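You operate a simulated robot arm through the tools that you are given. There is no shell and no other tool. Be economical: measure what you need, move in short steps, check, and stop when the job is done.

You run a simulated robot arm. Do the job below in one go: nothing can be reset, and whatever is moved stays where it is left.

JOB
Open the right door of the sink cabinet, fetch the green block and set it on the floor of the right sink cabinet, then shut the door. Put the labelled carton on the third shelf from the bottom of the tall rack away on the top of the lamp table. Open the drawer of the small case, take the green bearing block on the second shelf from the bottom of the tall rack and put it away on the top of the small drawer case and shut the drawer again. Stack the green pouch marked "G337" from the second shelf from the bottom of the tall rack on top of the green pouch marked "S527". The order is free. Set down upright: green bearing block.

The check looks at the end state, three seconds after you hand in, the way a careful person would. Anything else that was tipped, shoved, dropped, spilled or broken makes it a failure.

ROBOT AND FRAMES
A 7-joint arm with a fingered hand on a trunk, on a base that drives. Base frame: it is fixed to the floor where the robot stands at the start and does not move with it; the origin is under the middle of the robot, x ahead of it, y to its left, z up. Lengths are in m, angles in rad, forces in N, time in s.
With the tool pointing down near the work surface it reaches from about 0.16 to 0.4 m from the robot's upright axis, wherever it stands. Its first joint turns from -2.007 to 2.007 rad. Places, roughly: drawer of the small case [-2.9, -0.8, 0.8]; floor of the right sink cabinet [0.8, -0.4, 0.1]; green bearing block (9x3x5 cm) [-7.7, -1.2, 0.6]; green block (10x6x6 cm) [-0.5, -1, 0.2]; green pouch [-8, -1, 0.5]; labelled carton [-8, -1.25, 1.25]; right door of the sink cabinet [0.5, -0.3, 0.4]; top of the lamp table [-7.8, 3.8, 0.9]; top of the small drawer case (14x20 cm) [-2.94, -0.78, 0.88]. Payload 3.1 kg.
The TCP is the grasp point between the finger pads, 0.022 m short of the fingertips. In the tool frame z runs along the fingers and y along their closing line. The gripper opens to 0.112 m. The gripper's body begins 0.06 m behind the TCP. The gripper is a hand of 3 fingers: y runs from the thumb to the fingers, the wrist lies at [0, 0, -0.218] in the tool frame, and closing takes about 1.5 s.
Orientation is that of the tool frame in the base frame, as [roll, pitch, yaw] about the fixed x, y, z axes, in that order (R = Rz(yaw) Ry(pitch) Rx(roll)). With the fingers straight down and closing along the base's y, the tool's x points along the base's -x, its y along +y and its z along -z.

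CONTROLS
- The arm moves only by the tool jog_arm. Its argument "rows" is a list of rows, each an object of numbers (a shift or turn left out is 0, a gripper value left out holds the last): "dx", "dy", "dz": the shift along the tool's x, y, z in m; "rx", "ry", "rz": the turn, a rotation vector about the tool's x, y, z in rad; "fingers": the closure in counts, from 0 (fully open) to 255 (shut). In form: [{"dx": .., "dy": .., "dz": .., "rx": .., "ry": .., "rz": .., "fingers": ..}, ...]. A call has 1 to 10 rows; each row is the pose to reach, as a shift and turn from the pose commanded when the call began, along the tool's axes at that moment. Rows are played at 5 a second. More than 0.05 m and 0.15 rad between two rows, or a gripper value outside its range, and nothing of the call is played. Where a pose cannot be reached the arm comes as near as it can. A force on the tool above 40 N (or 10 N above the force at the start of the call, whichever is more), or a blocked arm, ends the call early, and 0.2 s more pass. Each finger travels about 0.108 m/s and halts on what it meets, pressing with about 23 N; the grip force reading is that of the motor and also rises with nothing between the fingers. The clock runs only during rows and for 0.2 s after the last one: add rows that repeat a pose to give the fingers time. The reply holds the time, the measured pose of the TCP, the force on the tool along the base axes, the opening and the grip force, in the units named above and with some noise, with the torque about the TCP (base axes, N m) and any sound that the robot's microphone picked up.
- Cameras (640 x 400 px; columns grow to the right, rows downward): "scene" is now at [-0.0408, 0.1006, 1.4567]; the picture's right is [-0.95, -0.30, -0.00], its down [-0.28, 0.89, -0.36] and it looks along [0.11, -0.35, -0.93] (base axes); focal length 264 px, centre (320, 200). "wrist" rides on the gripper at [0.066, 0.003, -0.08] in the tool frame; the picture's right is [-0.05, 1.00, 0.00], its down [-0.77, -0.04, -0.64] and it looks along [-0.64, -0.03, 0.77] (tool axes); focal length 275 px, centre (320, 200). There is no depth. A picture from a camera that has moved, and an enlarged one, comes with that camera's place and axes in the base frame and with its lens.
- snapshot(camera): a new picture of that camera. No time passes.
- slide_trunk(by): slides the trunk up (or, below 0, down) by that many m; the arm and the scene camera ride with it, the base frame stays. It gives what a move gives, with no picture.
- base_move(legs): drives the robot by 1 to 6 legs, each [ahead, left, turn to the left] in m, m and rad, along the robot's own axes; the way and the turn of a leg run together, so that a leg with both is an arc; at most 1.5 m and 3.142 rad a leg. The arm and the cameras ride along, it lands a little off, and it stops where it bumps. It gives what a move gives.
- preshape(shape): the hand has 3 fingers and takes this shape, open, in about a second: jaw (thumb against the fingers, like two jaws); tri (thumb and two fingers); tip (a fingertip pinch); poke (one finger out to press); point (the index stretched); flat (the hand flat); cup (the hand cupped); fist (a fist). The gripper value then closes the fingers along that shape, each until it touches; the sizes above hold for jaw. It gives what a move gives, with no picture.
- pan_tilt(pan, tilt): turns the head with the scene camera to pan (to the left, within 2.705 rad either way) and tilt (down, from -0.506 to 1.204), counted from straight ahead of the robot. It gives what a move gives.
- enlarge(camera, box): a new picture of the part [left, top, right, bottom] of that camera's present view, enlarged. No time passes.
- job_done(): hands the job in; it is judged then, once.

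Work in short steps. Places have to be worked out from the pictures, the camera data and where the tool is seen: move nearer, look again, correct. Check each grasp and each placing, and mend what went wrong. You have 186 turns and 156 pictures in all, those below and enlarged ones among them. Open the gripper and draw the arm clear of the work before you hand the job in, unless the task says otherwise; then end with one line.

The tools are called after ">>>" as name(argument=value, ...) on one line, values as JSON. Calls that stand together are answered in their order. jog_arm: Moves the arm, as the interface text tells. Its arguments: {"type":"object","properties":{"rows":{"type":"array","items":{"type":"object","properties":{"dx":{"type":"number"},"dy":{"type":"number"},"dz":{"type":"number"},"rx":{"type":"number"},"ry":{"type":"number"},"rz":{"type":"number"},"fingers":{"type":"number"}}}}},"required":["rows"]} The other tools are called the same way: slide_trunk (by) slides the trunk up or down; preshape (shape) gives the hand a shape; base_move (legs) drives the base; pan_tilt (pan, tilt) turns the head that bears the scene camera; snapshot (camera) takes a picture; enlarge (camera, box) takes an enlarged picture of a part of a camera's view; job_done () hands the job in.

At the start:

```text
time: 0.0
eef_pos: [0.0689, -0.3991, 0.6662]
orientation: [3.141, 0.0, -3.141]
force: [-0.5, 0.6, -0.7]
wrist_torque: [0.0, -0.01, 0.01]
grip_width: 0.1119
grasp_force: 0.1
shape: jaw
trunk travel left (down, up): [-0.616, 0.374]
robot x, y, heading: [0.0008, -0.0015, 0.004]
head pan, tilt: [-1.262, 1.201]
```

scene: 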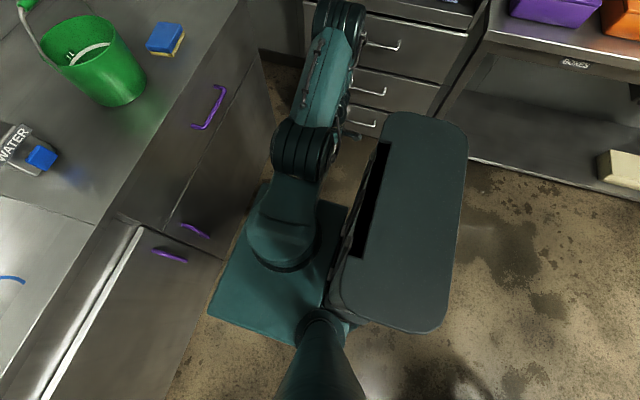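
wrist: 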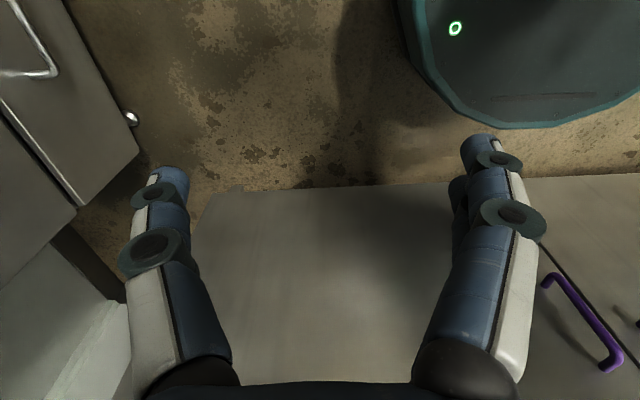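

I start by looking around with the head to understand the layout: first toward the sink cabinet.

>>> pan_tilt(pan=-0.5, tilt=0.8)

>>> snapshot(camera="scene")

>>> pan_tilt(pan=-2.0, tilt=0.6)

>>> snapshot(camera="scene")

>>> pan_tilt(pan=-2.7, tilt=0.3)

>>> snapshot(camera="scene")

```text
time: 1.1
eef_pos: [0.0698, -0.4002, 0.6656]
orientation: [-3.141, 0.0, 3.141]
force: [0.4, 0.2, -0.4]
wrist_torque: [-0.01, 0.0, 0.04]
grip_width: 0.1117
grasp_force: 0.0
shape: jaw
trunk travel left (down, up): [-0.616, 0.374]
robot x, y, heading: [-0.0007, -0.0009, 0.0]
head pan, tilt: [-0.499, 0.799]
```

```text
153 pictures are left
camera scene: at [0.013, 0.1152, 1.4844], right [-0.48, -0.88, 0.0], down [-0.63, 0.34, -0.7], along [0.61, -0.33, -0.72], focal length 264 px, centre (320, 200)
```

scene: 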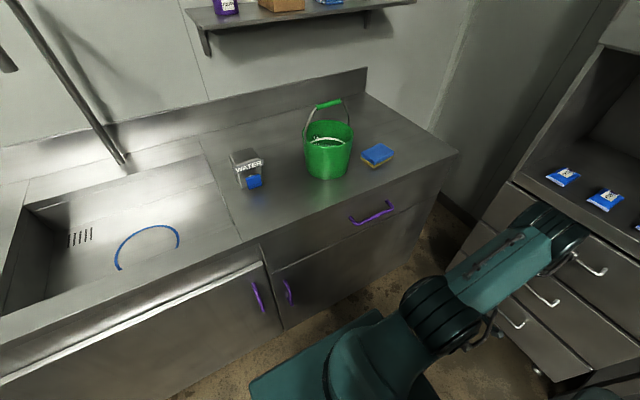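

```text
time: 2.7
eef_pos: [0.0684, -0.3992, 0.6652]
orientation: [3.141, -0.001, -3.141]
force: [0.1, 0.5, 0.5]
wrist_torque: [-0.02, 0.02, 0.0]
grip_width: 0.1119
grasp_force: 0.0
shape: jaw
trunk travel left (down, up): [-0.616, 0.374]
robot x, y, heading: [-0.0009, -0.0005, -0.0]
head pan, tilt: [-2.0, 0.6]
```

```text
152 pictures are left
camera scene: at [-0.0945, 0.0735, 1.5013], right [-0.91, 0.42, 0.0], down [0.23, 0.51, -0.82], along [-0.34, -0.75, -0.57], focal length 264 px, centre (320, 200)
```

scene: 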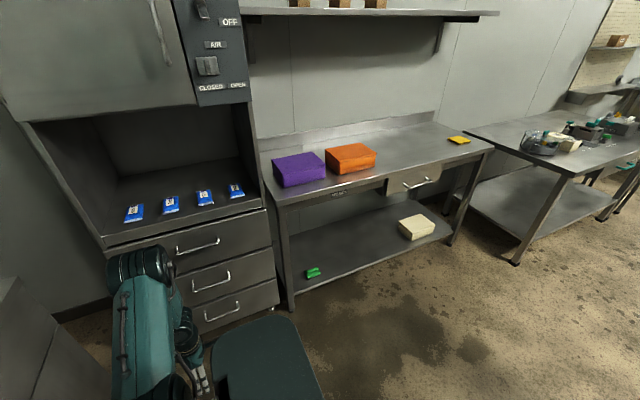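

```text
time: 3.8
eef_pos: [0.0691, -0.4007, 0.6647]
orientation: [-3.141, 0.0, -3.141]
force: [0.1, -1.5, -0.8]
wrist_torque: [-0.03, 0.01, 0.04]
grip_width: 0.1119
grasp_force: 0.0
shape: jaw
trunk travel left (down, up): [-0.616, 0.374]
robot x, y, heading: [0.0004, -0.0001, 0.002]
head pan, tilt: [-2.7, 0.3]
```

```text
151 pictures are left
camera scene: at [-0.1422, 0.1139, 1.5288], right [-0.43, 0.9, 0.0], down [0.27, 0.13, -0.96], along [-0.86, -0.41, -0.3], focal length 264 px, centre (320, 200)
```

scene: 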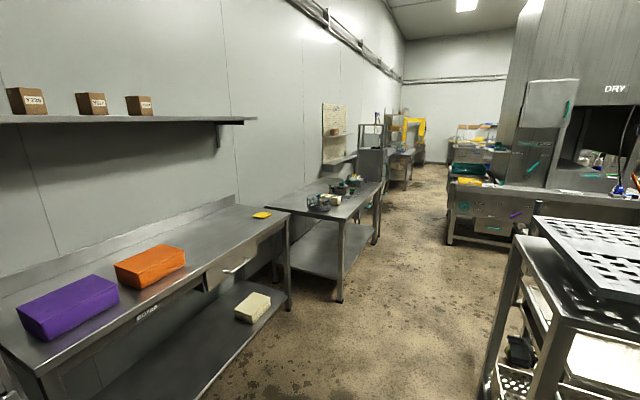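

The cabinet is straight ahead (+x), with handles near y≈0. I need to know my own footprint, so I look down around the robot.

>>> pan_tilt(pan=0.0, tilt=1.2)

>>> snapshot(camera="scene")

>>> pan_tilt(pan=1.6, tilt=0.9)

>>> snapshot(camera="scene")

>>> pan_tilt(pan=2.7, tilt=0.7)

>>> snapshot(camera="scene")

```text
time: 6.2
eef_pos: [0.0695, -0.399, 0.6653]
orientation: [-3.141, -0.001, -3.141]
force: [-0.7, -0.6, -0.5]
wrist_torque: [-0.02, 0.02, 0.01]
grip_width: 0.112
grasp_force: 0.0
shape: jaw
trunk travel left (down, up): [-0.616, 0.374]
robot x, y, heading: [-0.0029, 0.0002, -0.003]
head pan, tilt: [0.0, 1.201]
```

```text
150 pictures are left
camera scene: at [-0.0018, 0.1539, 1.4568], right [0.0, -1.0, 0.0], down [-0.93, 0.0, -0.36], along [0.36, 0.0, -0.93], focal length 264 px, centre (320, 200)
```

scene: 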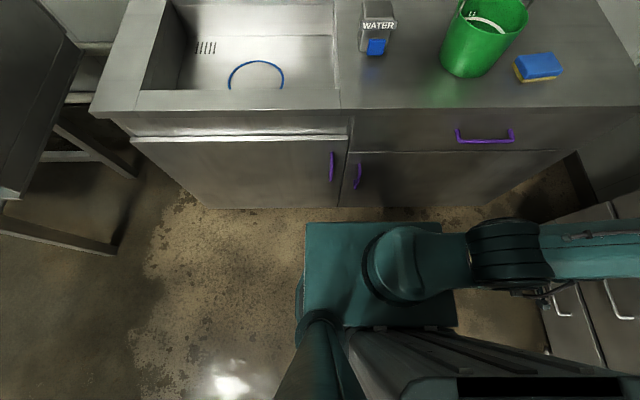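

```text
time: 7.8
eef_pos: [0.0689, -0.4002, 0.6652]
orientation: [-3.14, -0.001, 3.14]
force: [0.0, 0.3, -0.6]
wrist_torque: [0.01, 0.0, 0.0]
grip_width: 0.1117
grasp_force: 0.2
shape: jaw
trunk travel left (down, up): [-0.616, 0.374]
robot x, y, heading: [0.0014, -0.001, -0.003]
head pan, tilt: [1.6, 0.901]
```

```text
149 pictures are left
camera scene: at [-0.0599, 0.2294, 1.4766], right [1.0, 0.03, 0.0], down [0.02, -0.78, -0.62], along [-0.02, 0.62, -0.78], focal length 264 px, centre (320, 200)
```

scene: 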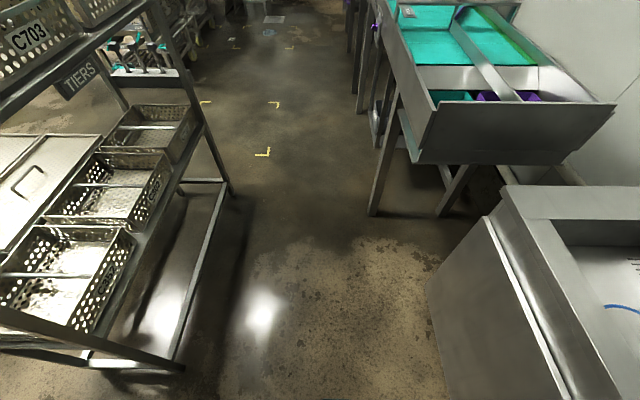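

```text
time: 9.2
eef_pos: [0.0682, -0.3997, 0.666]
orientation: [-3.141, -0.001, -3.14]
force: [-0.2, 0.5, 0.9]
wrist_torque: [0.01, -0.01, 0.01]
grip_width: 0.1121
grasp_force: 0.1
shape: jaw
trunk travel left (down, up): [-0.616, 0.374]
robot x, y, heading: [-0.0004, -0.003, -0.002]
head pan, tilt: [2.7, 0.7]
```

```text
148 pictures are left
camera scene: at [-0.1345, 0.1903, 1.4927], right [0.43, 0.9, 0.0], down [0.58, -0.28, -0.76], along [-0.69, 0.33, -0.64], focal length 264 px, centre (320, 200)
```

scene: 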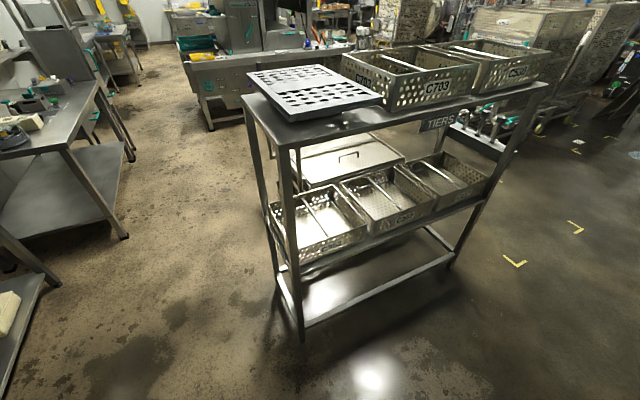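

Geometry so far: right door handle is a vertical bar near (0.465, 0.0, 0.5), hinge near y≈-0.68; my platform is about ±0.21 m. I will stand to the left of the door swing and, at the same time, try turning the tool about its axis.

>>> base_move(legs=[[0.0, 0.3, 0.0]])

>>> jog_arm(rows=[{"rz": 0.15}, {"rz": 0.3}, {"rz": 0.45}, {"rz": 0.6}, {"rz": 0.75}, {"rz": 0.9}, {"rz": 1.05}, {"rz": 1.2}, {"rz": 1.35}, {"rz": 1.5}])

```text
time: 11.3
eef_pos: [0.0692, -0.091, 0.666]
orientation: [3.141, 0.0, -3.139]
force: [0.2, 0.7, 0.1]
wrist_torque: [-0.01, 0.02, -0.02]
grip_width: 0.1119
grasp_force: 0.0
shape: jaw
trunk travel left (down, up): [-0.616, 0.374]
robot x, y, heading: [-0.0005, 0.3091, 0.004]
head pan, tilt: [2.7, 0.7]
```

```text
time: 13.5
eef_pos: [0.0701, -0.0914, 0.6648]
orientation: [-3.141, 0.001, 1.642]
force: [0.7, 0.3, 0.0]
wrist_torque: [0.03, -0.01, -0.01]
grip_width: 0.1117
grasp_force: 0.0
shape: jaw
trunk travel left (down, up): [-0.616, 0.374]
robot x, y, heading: [0.001, 0.3069, 0.002]
head pan, tilt: [2.7, 0.7]
```

Rotation works freely. I continue the turn while moving the tool forward (tool y is about base +x now), and lower the trunk.

>>> jog_arm(rows=[{"rz": 0.15, "dy": 0.02}, {"rz": 0.3, "dy": 0.04}, {"rz": 0.45, "dy": 0.06}, {"rz": 0.6, "dy": 0.08}, {"rz": 0.75, "dy": 0.1}, {"rz": 0.9, "dy": 0.12}, {"rz": 1.05, "dy": 0.14}, {"rz": 1.2, "dy": 0.16}, {"rz": 1.35, "dy": 0.17}, {"rz": 1.5, "dy": 0.18}])

>>> slide_trunk(by=-0.2)

>>> pan_tilt(pan=-0.3, tilt=1.1)

>>> snapshot(camera="scene")

```text
time: 15.7
eef_pos: [0.2496, -0.0752, 0.6666]
orientation: [3.141, -0.001, 0.142]
force: [-0.8, 0.3, 0.9]
wrist_torque: [-0.01, 0.01, 0.01]
grip_width: 0.1117
grasp_force: 0.0
shape: jaw
trunk travel left (down, up): [-0.616, 0.374]
robot x, y, heading: [-0.0003, 0.309, 0.004]
head pan, tilt: [2.7, 0.7]
```

```text
time: 17.8
eef_pos: [0.249, -0.0761, 0.4671]
orientation: [-3.141, 0.0, 0.146]
force: [0.4, -0.1, 0.7]
wrist_torque: [-0.01, -0.01, 0.01]
grip_width: 0.112
grasp_force: 0.1
shape: jaw
trunk travel left (down, up): [-0.416, 0.574]
robot x, y, heading: [-0.0016, 0.3076, 0.002]
head pan, tilt: [2.7, 0.7]
```

```text
time: 20.4
eef_pos: [0.2499, -0.0773, 0.4666]
orientation: [-3.14, 0.0, 0.145]
force: [-0.4, 0.5, -0.2]
wrist_torque: [0.04, 0.0, 0.0]
grip_width: 0.1119
grasp_force: 0.1
shape: jaw
trunk travel left (down, up): [-0.416, 0.574]
robot x, y, heading: [-0.0012, 0.3083, 0.001]
head pan, tilt: [-0.3, 1.1]
```

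```text
147 pictures are left
camera scene: at [0.0017, 0.4435, 1.2627], right [-0.29, -0.96, 0.0], down [-0.85, 0.26, -0.45], along [0.43, -0.13, -0.89], focal length 264 px, centre (320, 200)
```

scene: 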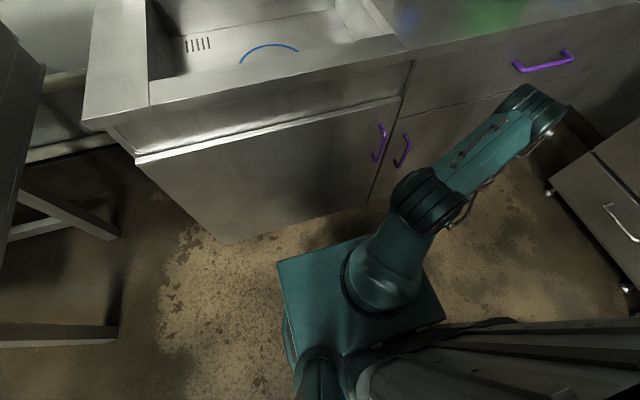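

The handle is confirmed at about (0.465, 0.0, 0.41–0.60). I now pitch the tool up to horizontal pointing at the cabinet.

>>> jog_arm(rows=[{"ry": 0.15, "dx": 0.0}, {"ry": 0.3}, {"ry": 0.45, "dx": 0.01}, {"ry": 0.6, "dx": 0.02}, {"ry": 0.75, "dx": 0.03}, {"ry": 0.9, "dx": 0.04}, {"ry": 1.05, "dx": 0.05}, {"ry": 1.2, "dx": 0.06}, {"ry": 1.35, "dx": 0.06}, {"ry": 1.5, "dx": 0.06}])

>>> snapshot(camera="wrist")

>>> snapshot(camera="scene")

```text
time: 22.6
eef_pos: [0.3093, -0.0676, 0.4672]
orientation: [-3.128, -1.503, 0.132]
force: [-0.3, -0.6, 1.3]
wrist_torque: [-0.03, 0.0, 0.01]
grip_width: 0.112
grasp_force: 0.1
shape: jaw
out of reach, approached as far as the arm can: row 1
trunk travel left (down, up): [-0.416, 0.574]
robot x, y, heading: [-0.002, 0.3094, 0.002]
head pan, tilt: [-0.3, 1.1]
```

```text
146 pictures are left
camera wrist: at [0.2357, -0.0837, 0.5388], right [0.14, -0.99, -0.05], down [-0.68, -0.06, -0.73], along [0.71, 0.14, -0.69], focal length 275 px, centre (320, 200)
```

wrist: 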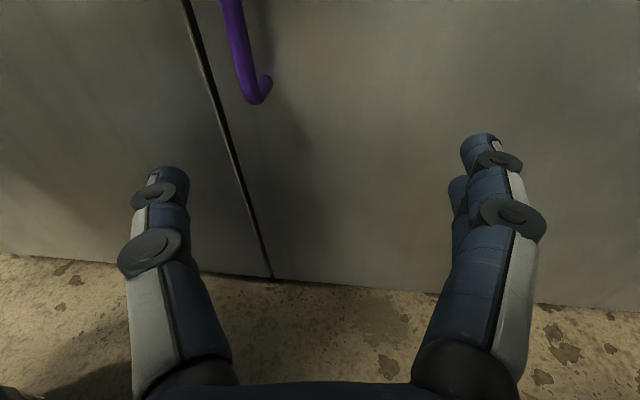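

```text
145 pictures are left
camera scene: at [0.0015, 0.4434, 1.2628], right [-0.29, -0.96, 0.0], down [-0.85, 0.26, -0.45], along [0.43, -0.13, -0.89], focal length 264 px, centre (320, 200)
```

scene: 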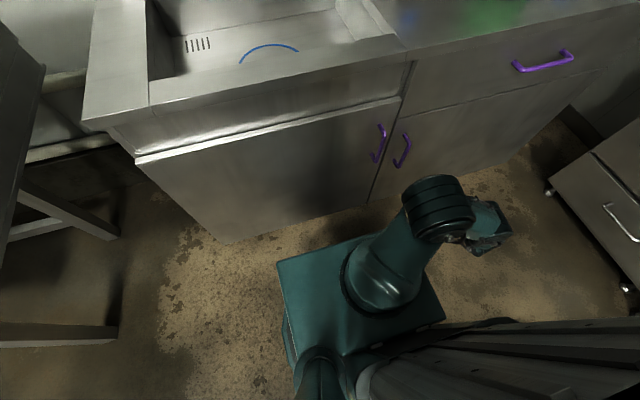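

The handle's lower end is at about (0.465, 0.01, 0.43). I align the tool in y/z with the bar's middle and advance around it, then close.

>>> jog_arm(rows=[{"dx": 0.02, "dy": -0.02, "rx": -0.05}, {"dx": 0.054, "dy": -0.05, "dz": 0.02, "rx": -0.1}, {"dx": 0.054, "dy": -0.05, "dz": 0.06, "rx": -0.13}, {"dx": 0.054, "dy": -0.05, "dz": 0.1, "rx": -0.13}])

>>> snapshot(camera="wrist")

```text
time: 23.6
eef_pos: [0.4055, -0.0054, 0.5126]
orientation: [3.003, -1.5, 0.151]
force: [0.9, 0.3, 0.6]
wrist_torque: [-0.04, -0.04, -0.01]
grip_width: 0.1116
grasp_force: 0.2
shape: jaw
trunk travel left (down, up): [-0.416, 0.574]
robot x, y, heading: [-0.0001, 0.3103, 0.006]
head pan, tilt: [-0.3, 1.1]
```

```text
144 pictures are left
camera wrist: at [0.3306, -0.0101, 0.5838], right [0.01, -1.0, -0.04], down [-0.69, 0.02, -0.72], along [0.72, 0.03, -0.69], focal length 275 px, centre (320, 200)
```

wrist: 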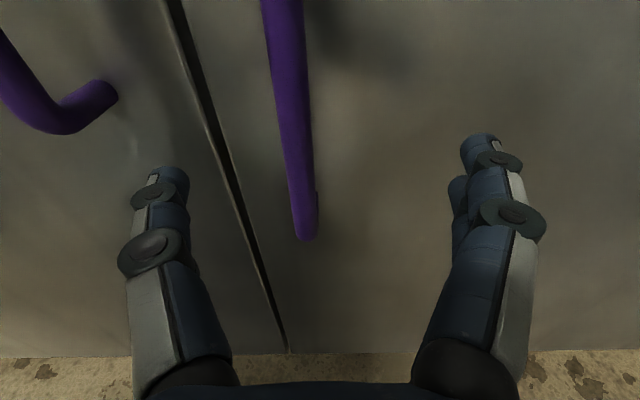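

The bar is between the fingers at y≈0.011. I move in 0.06 m, shifting slightly left, and close.

>>> jog_arm(rows=[{"dz": 0.03, "dy": -0.013}, {"dz": 0.057, "dy": -0.015}, {"dz": 0.057, "dy": -0.015, "fingers": 128}, {"dz": 0.057, "dy": -0.015, "fingers": 255}, {"dz": 0.057, "dy": -0.015, "fingers": 255}, {"dz": 0.057, "dy": -0.015, "fingers": 255}, {"dz": 0.057, "dy": -0.015, "fingers": 255}, {"dz": 0.057, "dy": -0.015, "fingers": 255}])

>>> snapshot(camera="wrist")

```text
time: 24.6
eef_pos: [0.4599, 0.0056, 0.5069]
orientation: [3.05, -1.498, 0.096]
force: [-9.2, -2.3, 1.2]
wrist_torque: [-0.02, -0.11, -0.05]
grip_width: 0.0029
grasp_force: 23.6
shape: jaw
trunk travel left (down, up): [-0.416, 0.574]
robot x, y, heading: [-0.0064, 0.3105, 0.001]
head pan, tilt: [-0.3, 1.1]
stopped in row 4: the force on the tool passed its limit at 46 N (the readings are from after the stop); the commanded pose is now the measured one
```

```text
143 pictures are left
camera wrist: at [0.3847, 0.0019, 0.5779], right [0.0, -1.0, -0.04], down [-0.69, 0.03, -0.72], along [0.72, 0.03, -0.69], focal length 275 px, centre (320, 200)
```

wrist: 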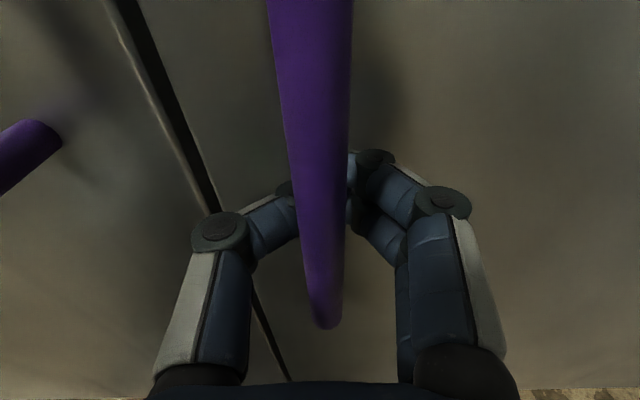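

The fingers have hooked around the bar. I pull along the door's arc about 0.2 m.

>>> jog_arm(rows=[{"dz": -0.02, "dy": 0.001, "rx": 0.03}, {"dz": -0.04, "dy": 0.003, "rx": 0.06}, {"dz": -0.065, "dy": 0.006, "rx": 0.1}, {"dz": -0.09, "dy": 0.01, "rx": 0.14}, {"dz": -0.115, "dy": 0.016, "rx": 0.18}, {"dz": -0.14, "dy": 0.023, "rx": 0.22}, {"dz": -0.165, "dy": 0.031, "rx": 0.26}, {"dz": -0.19, "dy": 0.04, "rx": 0.29}, {"dz": -0.21, "dy": 0.048, "rx": 0.32}])

>>> snapshot(camera="scene")

```text
time: 26.6
eef_pos: [0.248, -0.0433, 0.5213]
orientation: [-2.912, -1.498, 0.098]
force: [-3.5, 7.3, -8.5]
wrist_torque: [-0.02, -0.11, -0.21]
grip_width: 0.0001
grasp_force: 22.7
shape: jaw
trunk travel left (down, up): [-0.416, 0.574]
robot x, y, heading: [0.0007, 0.3088, 0.001]
head pan, tilt: [-0.3, 1.1]
```

```text
142 pictures are left
camera scene: at [0.0011, 0.4435, 1.2627], right [-0.29, -0.96, 0.0], down [-0.85, 0.26, -0.45], along [0.43, -0.13, -0.89], focal length 264 px, centre (320, 200)
```

scene: 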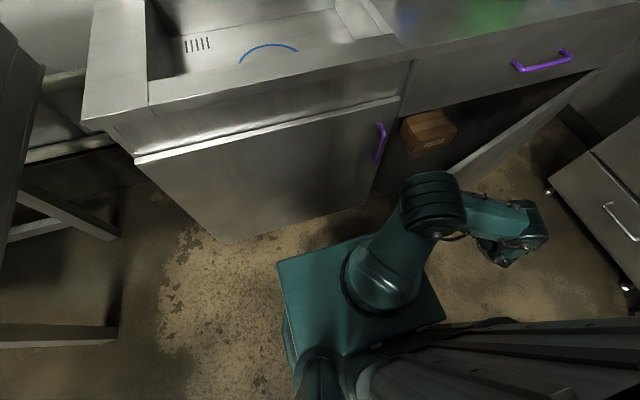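

Door is open about 0.33 rad; I keep pulling along the arc to about 0.7 rad.

>>> jog_arm(rows=[{"dz": -0.041, "dy": 0.003, "rx": 0.06}, {"dz": -0.082, "dy": 0.0084, "rx": 0.12}, {"dz": -0.122, "dy": 0.017, "rx": 0.18}, {"dz": -0.163, "dy": 0.027, "rx": 0.24}, {"dz": -0.205, "dy": 0.041, "rx": 0.3}, {"dz": -0.248, "dy": 0.057, "rx": 0.36}])

>>> snapshot(camera="scene")

```text
time: 27.9
eef_pos: [0.1122, -0.0786, 0.5661]
orientation: [-2.666, -1.477, 0.141]
force: [11.1, -18.5, -23.6]
wrist_torque: [0.48, 0.07, 0.45]
grip_width: 0.0001
grasp_force: 23.4
shape: jaw
out of reach, approached as far as the arm can: row 3, 4, 5, 6
trunk travel left (down, up): [-0.416, 0.574]
robot x, y, heading: [0.0002, 0.3084, -0.001]
head pan, tilt: [-0.3, 1.1]
stopped in row 6: the force on the tool passed its limit at 73 N (the readings are from after the stop); the commanded pose is now the measured one
```

```text
141 pictures are left
camera scene: at [0.0028, 0.4393, 1.2627], right [-0.29, -0.96, 0.0], down [-0.85, 0.26, -0.45], along [0.43, -0.13, -0.89], focal length 264 px, centre (320, 200)
```

scene: 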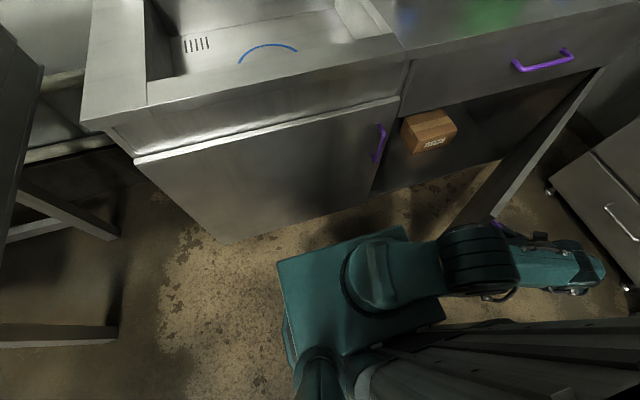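

The arm's limit is reached at roughly 0.5 rad. I keep the hook and drive the base in an arc about the hinge to swing the door further.

>>> base_move(legs=[[-0.297, -0.15, 0.3]])

>>> snapshot(camera="scene")

```text
time: 30.1
eef_pos: [-0.0582, -0.2204, 0.5683]
orientation: [-2.644, -1.479, 0.414]
force: [-5.9, 5.9, -40.7]
wrist_torque: [0.36, 0.4, 0.03]
grip_width: 0.0
grasp_force: 22.8
shape: jaw
trunk travel left (down, up): [-0.416, 0.574]
robot x, y, heading: [-0.2725, 0.1157, 0.289]
head pan, tilt: [-0.3, 1.1]
```

```text
140 pictures are left
camera scene: at [-0.3098, 0.241, 1.263], right [-0.01, -1.0, 0.0], down [-0.89, 0.01, -0.45], along [0.45, 0.0, -0.89], focal length 264 px, centre (320, 200)
```

scene: 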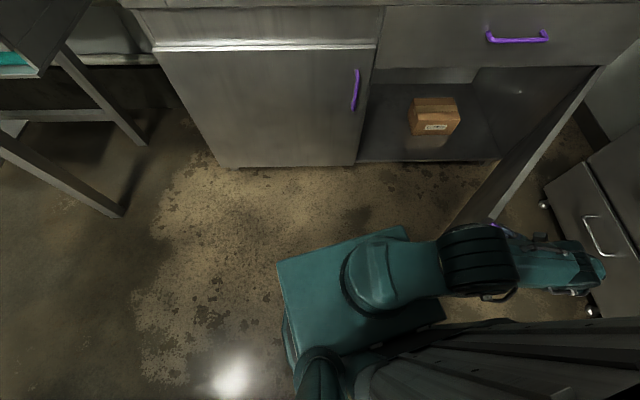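

Excellent, the door follows. I relax the vertical load by lowering slightly, then another arc of 0.4 rad.

>>> jog_arm(rows=[{"dx": -0.015}, {"dx": -0.03}])

>>> base_move(legs=[[-0.39, -0.2, 0.4]])

>>> snapshot(camera="scene")

>>> snapshot(camera="wrist")

```text
time: 30.7
eef_pos: [-0.0566, -0.213, 0.5477]
orientation: [-2.872, -1.49, 0.634]
force: [17.1, -15.3, 13.6]
wrist_torque: [-0.19, -0.15, 0.71]
grip_width: 0.0
grasp_force: 22.4
shape: jaw
out of reach, approached as far as the arm can: row 1, 2
trunk travel left (down, up): [-0.416, 0.574]
robot x, y, heading: [-0.2736, 0.1107, 0.295]
head pan, tilt: [-0.3, 1.1]
stopped in row 2: the force on the tool passed its limit at 61 N (the readings are from after the stop); the commanded pose is now the measured one
```

```text
time: 33.4
eef_pos: [-0.2032, -0.4632, 0.5472]
orientation: [-2.822, -1.488, 0.972]
force: [0.1, -0.6, -0.1]
wrist_torque: [0.01, 0.03, -0.04]
grip_width: 0.0
grasp_force: 22.8
shape: jaw
trunk travel left (down, up): [-0.416, 0.574]
robot x, y, heading: [-0.5245, -0.2488, 0.685]
head pan, tilt: [-0.3, 1.1]
```

```text
139 pictures are left
camera scene: at [-0.6075, -0.1395, 1.2627], right [0.37, -0.93, 0.0], down [-0.83, -0.33, -0.45], along [0.42, 0.17, -0.89], focal length 264 px, centre (320, 200)
```

scene: 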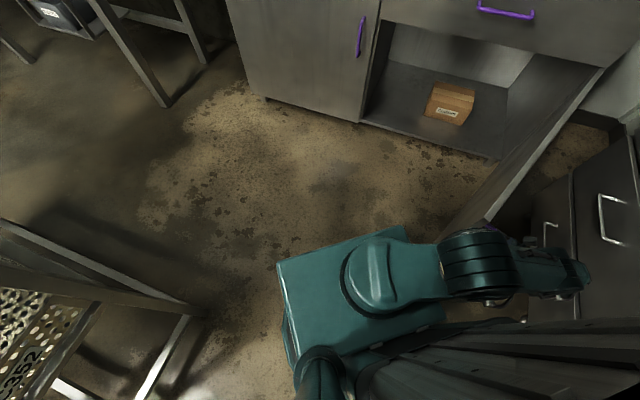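

```text
138 pictures are left
camera wrist: at [-0.218, -0.5389, 0.6193], right [0.96, -0.28, -0.07], down [-0.24, -0.65, -0.72], along [0.15, 0.7, -0.69], focal length 275 px, centre (320, 200)
```

wrist: 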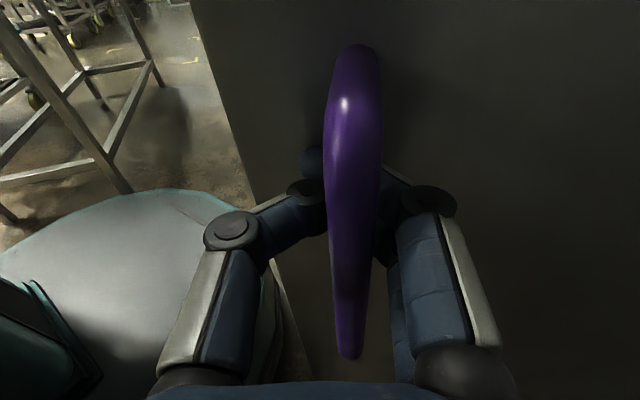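

The door is open about 68° — enough. I release the bar and retreat a few centimetres.

>>> jog_arm(rows=[{"fingers": 0}, {"fingers": 0}, {"fingers": 0}, {"fingers": 0}, {"fingers": 0}, {"fingers": 0}, {"fingers": 0}, {"fingers": 0}])

>>> jog_arm(rows=[{"dz": -0.03}, {"dz": -0.06}, {"dz": -0.075}])

>>> snapshot(camera="wrist")

```text
time: 35.2
eef_pos: [-0.2028, -0.4643, 0.5468]
orientation: [-2.819, -1.488, 0.973]
force: [-0.3, -0.4, -0.3]
wrist_torque: [-0.02, -0.02, 0.02]
grip_width: 0.1119
grasp_force: 0.1
shape: jaw
trunk travel left (down, up): [-0.416, 0.574]
robot x, y, heading: [-0.5233, -0.2449, 0.683]
head pan, tilt: [-0.3, 1.1]
```

```text
time: 36.0
eef_pos: [-0.215, -0.4734, 0.5528]
orientation: [-2.826, -1.487, 0.978]
force: [-0.2, 0.2, 0.6]
wrist_torque: [0.01, 0.0, -0.01]
grip_width: 0.1121
grasp_force: 0.1
shape: jaw
out of reach, approached as far as the arm can: row 1, 2, 3
trunk travel left (down, up): [-0.416, 0.574]
robot x, y, heading: [-0.5252, -0.2429, 0.69]
head pan, tilt: [-0.3, 1.1]
```

```text
137 pictures are left
camera wrist: at [-0.231, -0.5487, 0.6238], right [0.96, -0.28, -0.07], down [-0.24, -0.65, -0.72], along [0.15, 0.7, -0.69], focal length 275 px, centre (320, 200)
```

wrist: 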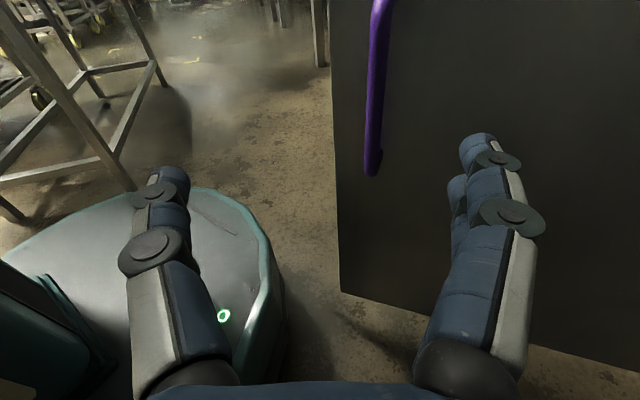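

The hand is clear; the door settled back a bit (~55°), still fine. I back away, turn to heading ~0, and re-check the door and look at the green block.

>>> base_move(legs=[[-0.014, 0.14, 0.0], [0.0, 0.0, -0.69]])

>>> snapshot(camera="scene")

>>> pan_tilt(pan=-1.6, tilt=0.8)

>>> snapshot(camera="scene")

```text
time: 39.2
eef_pos: [-0.5279, -0.5214, 0.5523]
orientation: [-2.823, -1.488, 0.29]
force: [0.1, -0.1, 0.4]
wrist_torque: [0.01, -0.01, 0.0]
grip_width: 0.1116
grasp_force: 0.1
shape: jaw
trunk travel left (down, up): [-0.416, 0.574]
robot x, y, heading: [-0.6242, -0.1503, -0.002]
head pan, tilt: [-0.3, 1.1]
```

```text
136 pictures are left
camera scene: at [-0.6201, -0.0124, 1.2627], right [-0.3, -0.95, 0.0], down [-0.85, 0.26, -0.45], along [0.43, -0.13, -0.89], focal length 264 px, centre (320, 200)
```

scene: 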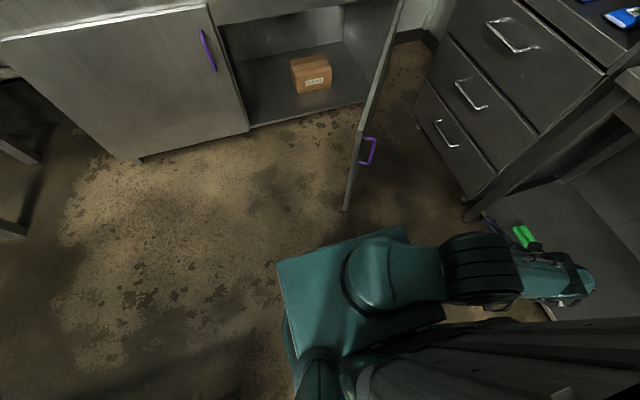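

```text
time: 40.6
eef_pos: [-0.5283, -0.5216, 0.5507]
orientation: [-2.824, -1.486, 0.29]
force: [0.7, -0.1, -0.7]
wrist_torque: [-0.01, 0.04, 0.03]
grip_width: 0.1121
grasp_force: 0.0
shape: jaw
trunk travel left (down, up): [-0.416, 0.574]
robot x, y, heading: [-0.6228, -0.1477, 0.002]
head pan, tilt: [-1.6, 0.799]
```

```text
135 pictures are left
camera scene: at [-0.6828, -0.0743, 1.2845], right [-1.0, 0.03, 0.0], down [0.02, 0.72, -0.7], along [-0.02, -0.7, -0.72], focal length 264 px, centre (320, 200)
```

scene: 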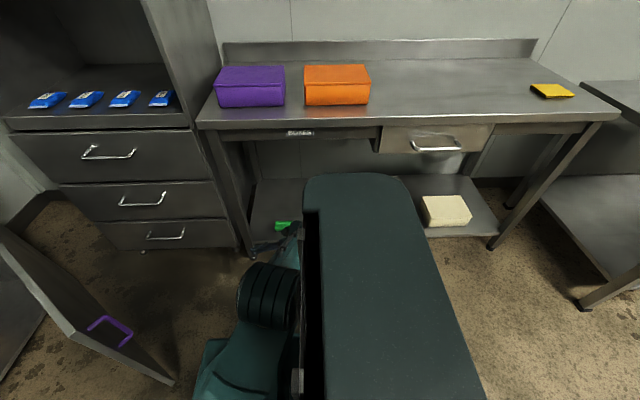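

Block is at about (-0.52, -0.945, 0.2) near the shelf's front edge. I pitch the tool back down, then yaw it to face the shelf.

>>> jog_arm(rows=[{"ry": -0.15}, {"ry": -0.3}, {"ry": -0.45}, {"ry": -0.6}, {"ry": -0.75}, {"ry": -0.9}, {"ry": -1.05}, {"ry": -1.2}, {"ry": -1.35}, {"ry": -1.48}])

>>> jog_arm(rows=[{"rz": 0.15}, {"rz": 0.3}, {"rz": 0.45}, {"rz": 0.6}, {"rz": 0.75}, {"rz": 0.9}, {"rz": 1.05}, {"rz": 1.2}, {"rz": 1.35}, {"rz": 1.5}])

```text
time: 42.8
eef_pos: [-0.5285, -0.5222, 0.5518]
orientation: [-3.118, -0.009, 0.608]
force: [0.3, 0.3, 0.8]
wrist_torque: [0.0, -0.01, 0.04]
grip_width: 0.1119
grasp_force: 0.1
shape: jaw
trunk travel left (down, up): [-0.416, 0.574]
robot x, y, heading: [-0.622, -0.1496, -0.001]
head pan, tilt: [-1.6, 0.799]
```

```text
time: 45.0
eef_pos: [-0.528, -0.5221, 0.552]
orientation: [-3.129, 0.028, -0.897]
force: [-0.3, 0.0, 0.0]
wrist_torque: [0.02, -0.01, -0.01]
grip_width: 0.1117
grasp_force: 0.1
shape: jaw
trunk travel left (down, up): [-0.416, 0.574]
robot x, y, heading: [-0.6219, -0.1466, -0.001]
head pan, tilt: [-1.6, 0.799]
```

Finishing the yaw and pitching 45° toward the shelf, then lowering the trunk.

>>> jog_arm(rows=[{"rz": 0.15}, {"rz": 0.3}, {"rz": 0.45}, {"rz": 0.6}, {"rz": 0.67}])

>>> jog_arm(rows=[{"ry": 0.15}, {"ry": 0.3}, {"ry": 0.45}, {"ry": 0.6}, {"ry": 0.75}, {"ry": 0.85}])

>>> slide_trunk(by=-0.22)

>>> snapshot(camera="wrist")

```text
time: 46.2
eef_pos: [-0.5275, -0.5206, 0.5525]
orientation: [3.136, 0.029, -1.566]
force: [-0.6, -0.3, 0.9]
wrist_torque: [0.01, -0.01, 0.03]
grip_width: 0.1121
grasp_force: 0.0
shape: jaw
trunk travel left (down, up): [-0.416, 0.574]
robot x, y, heading: [-0.6257, -0.1443, -0.004]
head pan, tilt: [-1.6, 0.799]
```

```text
time: 47.6
eef_pos: [-0.5285, -0.521, 0.552]
orientation: [3.134, -0.822, -1.557]
force: [0.1, -0.1, 1.1]
wrist_torque: [0.03, 0.01, 0.0]
grip_width: 0.1116
grasp_force: 0.1
shape: jaw
out of reach, approached as far as the arm can: row 4, 5
trunk travel left (down, up): [-0.416, 0.574]
robot x, y, heading: [-0.6217, -0.1479, -0.005]
head pan, tilt: [-1.6, 0.799]
```

```text
time: 50.0
eef_pos: [-0.5272, -0.5213, 0.3316]
orientation: [3.133, -0.822, -1.556]
force: [0.2, -0.3, 0.1]
wrist_torque: [0.01, -0.04, 0.02]
grip_width: 0.1122
grasp_force: 0.0
shape: jaw
trunk travel left (down, up): [-0.196, 0.794]
robot x, y, heading: [-0.6232, -0.1467, -0.004]
head pan, tilt: [-1.6, 0.799]
```

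```text
134 pictures are left
camera wrist: at [-0.5298, -0.5089, 0.4352], right [-1.0, 0.02, -0.03], down [0.03, 0.99, -0.13], along [0.03, -0.13, -0.99], focal length 275 px, centre (320, 200)
```

wrist: 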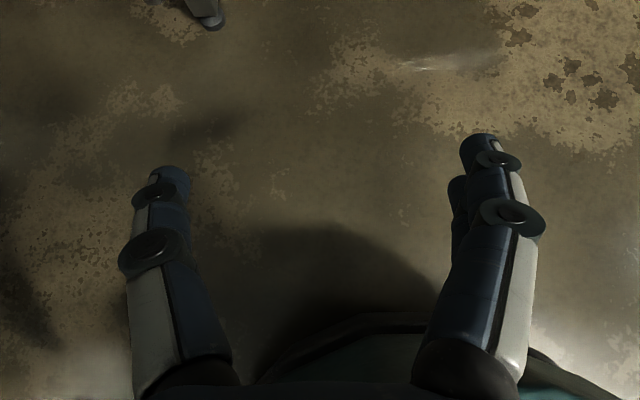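

The table foot shows at about (-0.33,-0.88). I pitch further toward horizontal and drive closer to see the block.

>>> jog_arm(rows=[{"ry": 0.13}, {"ry": 0.26}, {"ry": 0.4}])

>>> base_move(legs=[[0.0, -0.22, 0.0]])

>>> snapshot(camera="wrist")

```text
time: 50.8
eef_pos: [-0.5286, -0.5215, 0.3319]
orientation: [3.122, -1.224, -1.547]
force: [0.8, 0.4, 0.6]
wrist_torque: [0.0, 0.01, 0.04]
grip_width: 0.1119
grasp_force: 0.1
shape: jaw
trunk travel left (down, up): [-0.196, 0.794]
robot x, y, heading: [-0.6242, -0.1447, -0.002]
head pan, tilt: [-1.6, 0.799]
```

```text
time: 52.5
eef_pos: [-0.524, -0.7495, 0.3322]
orientation: [3.124, -1.222, -1.538]
force: [0.5, 0.7, 0.3]
wrist_torque: [-0.01, -0.01, -0.03]
grip_width: 0.1119
grasp_force: 0.0
shape: jaw
trunk travel left (down, up): [-0.196, 0.794]
robot x, y, heading: [-0.6202, -0.3763, 0.009]
head pan, tilt: [-1.6, 0.799]
```

```text
133 pictures are left
camera wrist: at [-0.526, -0.6986, 0.4219], right [-1.0, 0.0, -0.04], down [0.02, 0.86, -0.51], along [0.03, -0.51, -0.86], focal length 275 px, centre (320, 200)
```

wrist: 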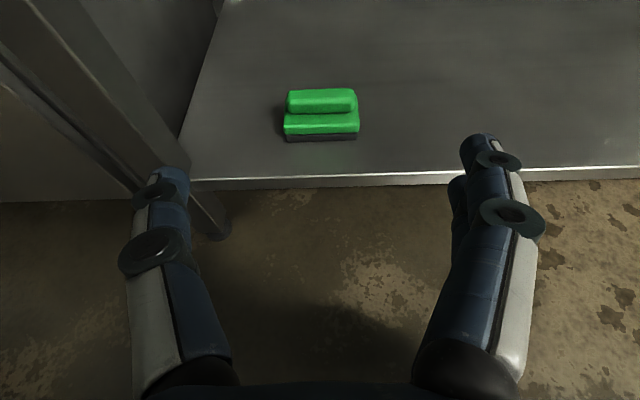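

The block's long side (10 cm) lies along x, centred almost exactly on my tool axis; shelf height ≈0.14. I lower and approach to just short of it, then look again.

>>> jog_arm(rows=[{"dx": -0.02, "dz": 0.035}, {"dx": -0.04, "dz": 0.07}, {"dx": -0.055, "dz": 0.105}, {"dx": -0.07, "dz": 0.13}])

>>> snapshot(camera="wrist")

```text
time: 53.5
eef_pos: [-0.5214, -0.8485, 0.223]
orientation: [3.125, -1.222, -1.539]
force: [0.4, -0.1, 0.2]
wrist_torque: [-0.02, 0.0, 0.02]
grip_width: 0.112
grasp_force: 0.0
shape: jaw
trunk travel left (down, up): [-0.196, 0.794]
robot x, y, heading: [-0.6197, -0.3753, 0.007]
head pan, tilt: [-1.6, 0.799]
```

```text
132 pictures are left
camera wrist: at [-0.5235, -0.7965, 0.3135], right [-1.0, 0.0, -0.04], down [0.02, 0.86, -0.51], along [0.03, -0.51, -0.86], focal length 275 px, centre (320, 200)
```

wrist: 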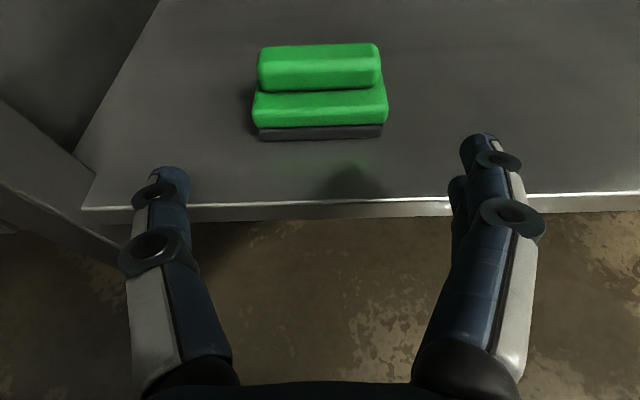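

The block is centred on column 320. I advance half way and verify finger clearance on both ends.

>>> jog_arm(rows=[{"dx": 0.003, "dz": 0.03}, {"dx": 0.006, "dz": 0.06}])

>>> snapshot(camera="wrist")

```text
time: 54.1
eef_pos: [-0.5229, -0.9058, 0.2079]
orientation: [3.124, -1.222, -1.538]
force: [-0.2, 0.2, -0.2]
wrist_torque: [0.02, 0.0, 0.03]
grip_width: 0.1121
grasp_force: 0.1
shape: jaw
trunk travel left (down, up): [-0.196, 0.794]
robot x, y, heading: [-0.6224, -0.378, 0.009]
head pan, tilt: [-1.6, 0.799]
```

```text
131 pictures are left
camera wrist: at [-0.5247, -0.8548, 0.2978], right [-1.0, 0.0, -0.04], down [0.02, 0.86, -0.51], along [0.03, -0.51, -0.86], focal length 275 px, centre (320, 200)
```

wrist: 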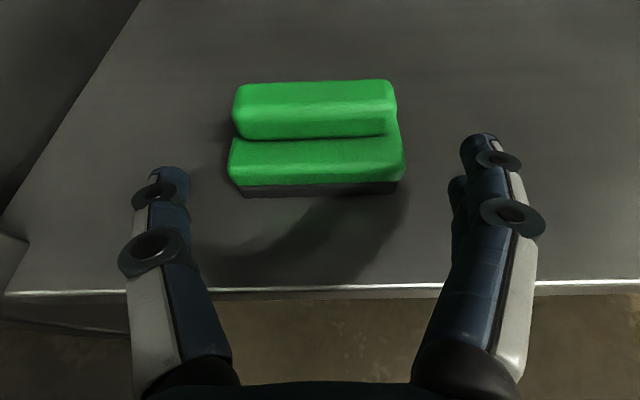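

Block front face at y≈-0.936, shelf z≈0.166; both ends have clearance. I advance onto the block and close.

>>> jog_arm(rows=[{"dx": 0.007, "dz": 0.025, "dy": -0.002}, {"dx": 0.013, "dz": 0.051, "dy": -0.002}])

>>> snapshot(camera="wrist")

```text
time: 54.7
eef_pos: [-0.5186, -0.9589, 0.2023]
orientation: [3.125, -1.221, -1.539]
force: [0.6, -0.9, -0.2]
wrist_torque: [0.0, -0.03, 0.01]
grip_width: 0.1121
grasp_force: 0.0
shape: jaw
trunk travel left (down, up): [-0.196, 0.794]
robot x, y, heading: [-0.6193, -0.3815, 0.01]
head pan, tilt: [-1.6, 0.799]
```

```text
130 pictures are left
camera wrist: at [-0.5205, -0.9081, 0.2921], right [-1.0, 0.0, -0.04], down [0.02, 0.86, -0.51], along [0.03, -0.51, -0.86], focal length 275 px, centre (320, 200)
```

wrist: 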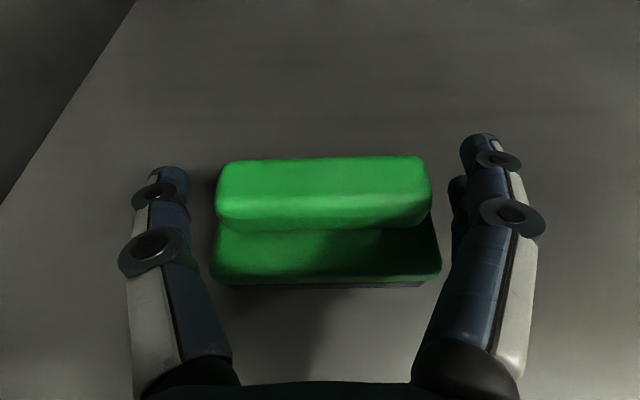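

Block is between the fingers; closing.

>>> jog_arm(rows=[{"fingers": 60}, {"fingers": 120}, {"fingers": 180}, {"fingers": 180}, {"fingers": 180}, {"fingers": 180}])

>>> jog_arm(rows=[{"dx": 0.02}, {"dx": 0.04}])

>>> snapshot(camera="wrist")

```text
time: 56.1
eef_pos: [-0.517, -0.9591, 0.2021]
orientation: [3.124, -1.222, -1.537]
force: [0.0, 0.4, 0.0]
wrist_torque: [0.01, 0.02, -0.01]
grip_width: 0.078
grasp_force: 22.3
shape: jaw
trunk travel left (down, up): [-0.196, 0.794]
robot x, y, heading: [-0.621, -0.3767, 0.018]
head pan, tilt: [-1.6, 0.799]
```

```text
time: 56.7
eef_pos: [-0.5161, -0.9732, 0.2399]
orientation: [3.125, -1.221, -1.536]
force: [-0.4, -0.5, -0.8]
wrist_torque: [0.01, 0.01, 0.01]
grip_width: 0.078
grasp_force: 22.8
shape: jaw
trunk travel left (down, up): [-0.196, 0.794]
robot x, y, heading: [-0.6236, -0.3774, 0.015]
head pan, tilt: [-1.6, 0.799]
```

```text
129 pictures are left
camera wrist: at [-0.5202, -0.9223, 0.33], right [-1.0, 0.0, -0.04], down [0.02, 0.86, -0.51], along [0.03, -0.51, -0.86], focal length 275 px, centre (320, 200)
```

wrist: 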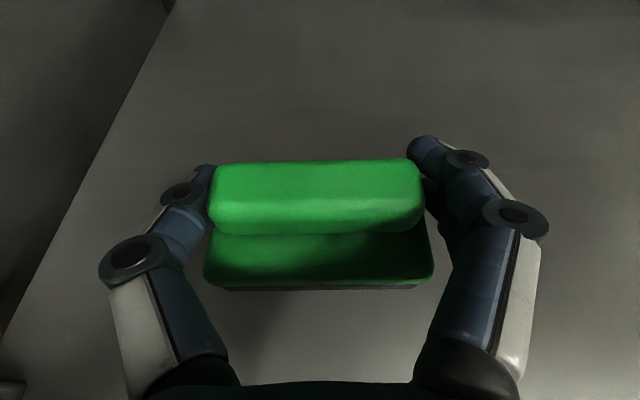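

The block is gripped and lifted. I back out from the shelf, then draw the arm in a little.

>>> base_move(legs=[[0.0, 0.3, 0.0]])

>>> jog_arm(rows=[{"dx": 0.03, "dz": -0.03}, {"dx": 0.06, "dz": -0.06}, {"dx": 0.08, "dz": -0.08}])

>>> snapshot(camera="wrist")

```text
time: 58.8
eef_pos: [-0.5235, -0.6726, 0.2391]
orientation: [3.124, -1.222, -1.546]
force: [-0.6, 0.0, -1.0]
wrist_torque: [-0.04, -0.01, 0.02]
grip_width: 0.0778
grasp_force: 22.8
shape: jaw
trunk travel left (down, up): [-0.196, 0.794]
robot x, y, heading: [-0.6242, -0.0756, -0.001]
head pan, tilt: [-1.6, 0.799]
```

```text
time: 59.5
eef_pos: [-0.524, -0.624, 0.3427]
orientation: [3.126, -1.222, -1.548]
force: [-0.5, 0.1, -1.0]
wrist_torque: [0.0, 0.04, 0.02]
grip_width: 0.0778
grasp_force: 23.0
shape: jaw
trunk travel left (down, up): [-0.196, 0.794]
robot x, y, heading: [-0.6207, -0.0755, 0.002]
head pan, tilt: [-1.6, 0.799]
```

```text
128 pictures are left
camera wrist: at [-0.5256, -0.5721, 0.4325], right [-1.0, 0.01, -0.04], down [0.03, 0.86, -0.51], along [0.03, -0.51, -0.86], focal length 275 px, centre (320, 200)
```

wrist: 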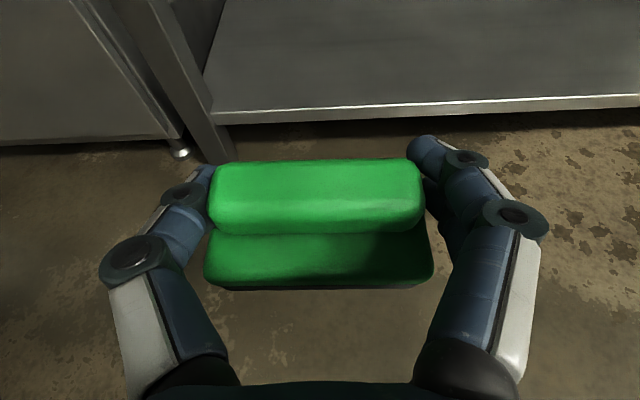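

Grip is steady. I drive round the open door's tip and turn left 90° so the tool faces the cabinet.

>>> base_move(legs=[[0.12, 0.175, 0.0], [0.17, 0.25, 0.0]])

>>> base_move(legs=[[0.0, 0.0, 1.57]])

>>> snapshot(camera="scene")

>>> snapshot(camera="wrist")

```text
time: 62.8
eef_pos: [-0.2365, -0.2024, 0.3437]
orientation: [3.124, -1.222, -1.549]
force: [0.2, 1.1, -2.3]
wrist_torque: [0.02, 0.01, -0.03]
grip_width: 0.0779
grasp_force: 23.5
shape: jaw
trunk travel left (down, up): [-0.196, 0.794]
robot x, y, heading: [-0.3352, 0.3453, 0.003]
head pan, tilt: [-1.6, 0.799]
```

```text
time: 67.0
eef_pos: [0.2134, 0.4404, 0.3433]
orientation: [3.124, -1.223, 0.015]
force: [1.0, 0.1, -1.1]
wrist_torque: [-0.05, 0.0, 0.01]
grip_width: 0.078
grasp_force: 23.4
shape: jaw
trunk travel left (down, up): [-0.196, 0.794]
robot x, y, heading: [-0.3346, 0.3462, 1.562]
head pan, tilt: [-1.6, 0.799]
```

```text
127 pictures are left
camera scene: at [-0.4058, 0.2855, 1.0645], right [-0.04, -1.0, 0.0], down [-0.72, 0.03, -0.7], along [0.7, -0.03, -0.72], focal length 264 px, centre (320, 200)
```

scene: 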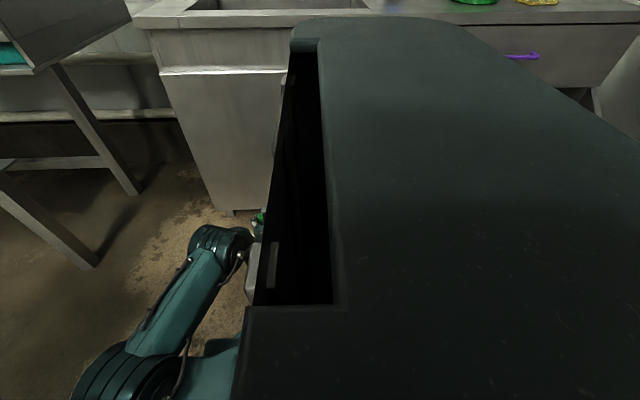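

```text
126 pictures are left
camera wrist: at [0.1616, 0.4369, 0.4324], right [-0.02, -1.0, -0.04], down [-0.86, 0.03, -0.51], along [0.51, 0.02, -0.86], focal length 275 px, centre (320, 200)
```

wrist: 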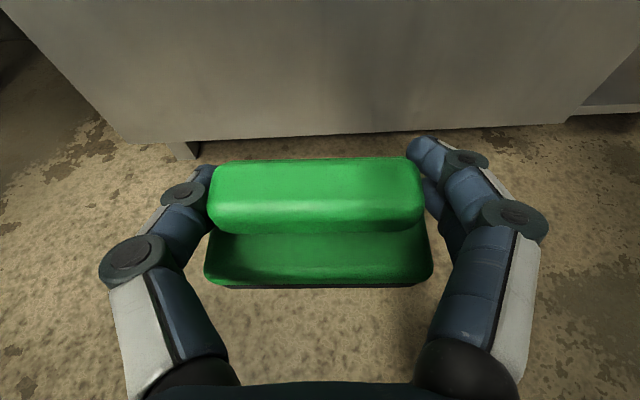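

I turn right a little so the tool aims at the open half of the cabinet, shift to line up with the opening, and look with the wrist camera.

>>> base_move(legs=[[0.0, 0.0, -0.45], [-0.26, -0.128, 0.0], [0.0886, -0.179, 0.0]])

>>> snapshot(camera="wrist")

>>> snapshot(camera="scene")

```text
time: 71.5
eef_pos: [0.4, -0.0741, 0.3428]
orientation: [3.125, -1.223, -0.419]
force: [-0.3, -0.7, -1.0]
wrist_torque: [-0.01, 0.01, 0.0]
grip_width: 0.0782
grasp_force: 23.2
shape: jaw
trunk travel left (down, up): [-0.196, 0.794]
robot x, y, heading: [-0.1364, 0.0689, 1.124]
head pan, tilt: [-1.6, 0.799]
```

```text
125 pictures are left
camera wrist: at [0.3512, -0.0552, 0.4324], right [-0.43, -0.9, -0.04], down [-0.77, 0.39, -0.51], along [0.47, -0.19, -0.86], focal length 275 px, centre (320, 200)
```

wrist: 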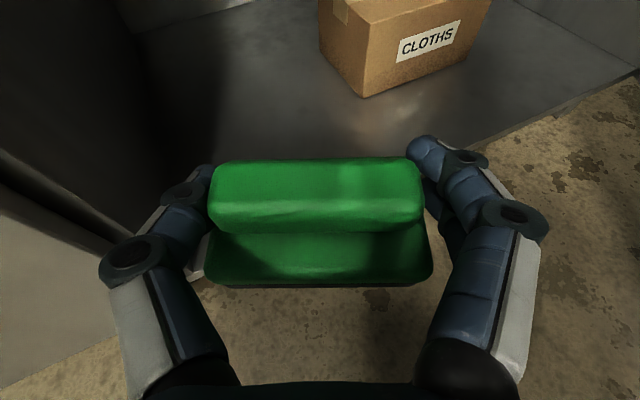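

```text
124 pictures are left
camera scene: at [-0.2283, 0.0462, 1.0645], right [-0.46, -0.89, 0.0], down [-0.64, 0.33, -0.7], along [0.62, -0.32, -0.72], focal length 264 px, centre (320, 200)
```

scene: 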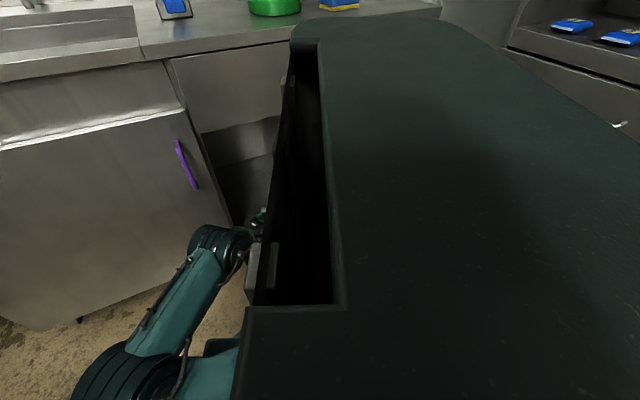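

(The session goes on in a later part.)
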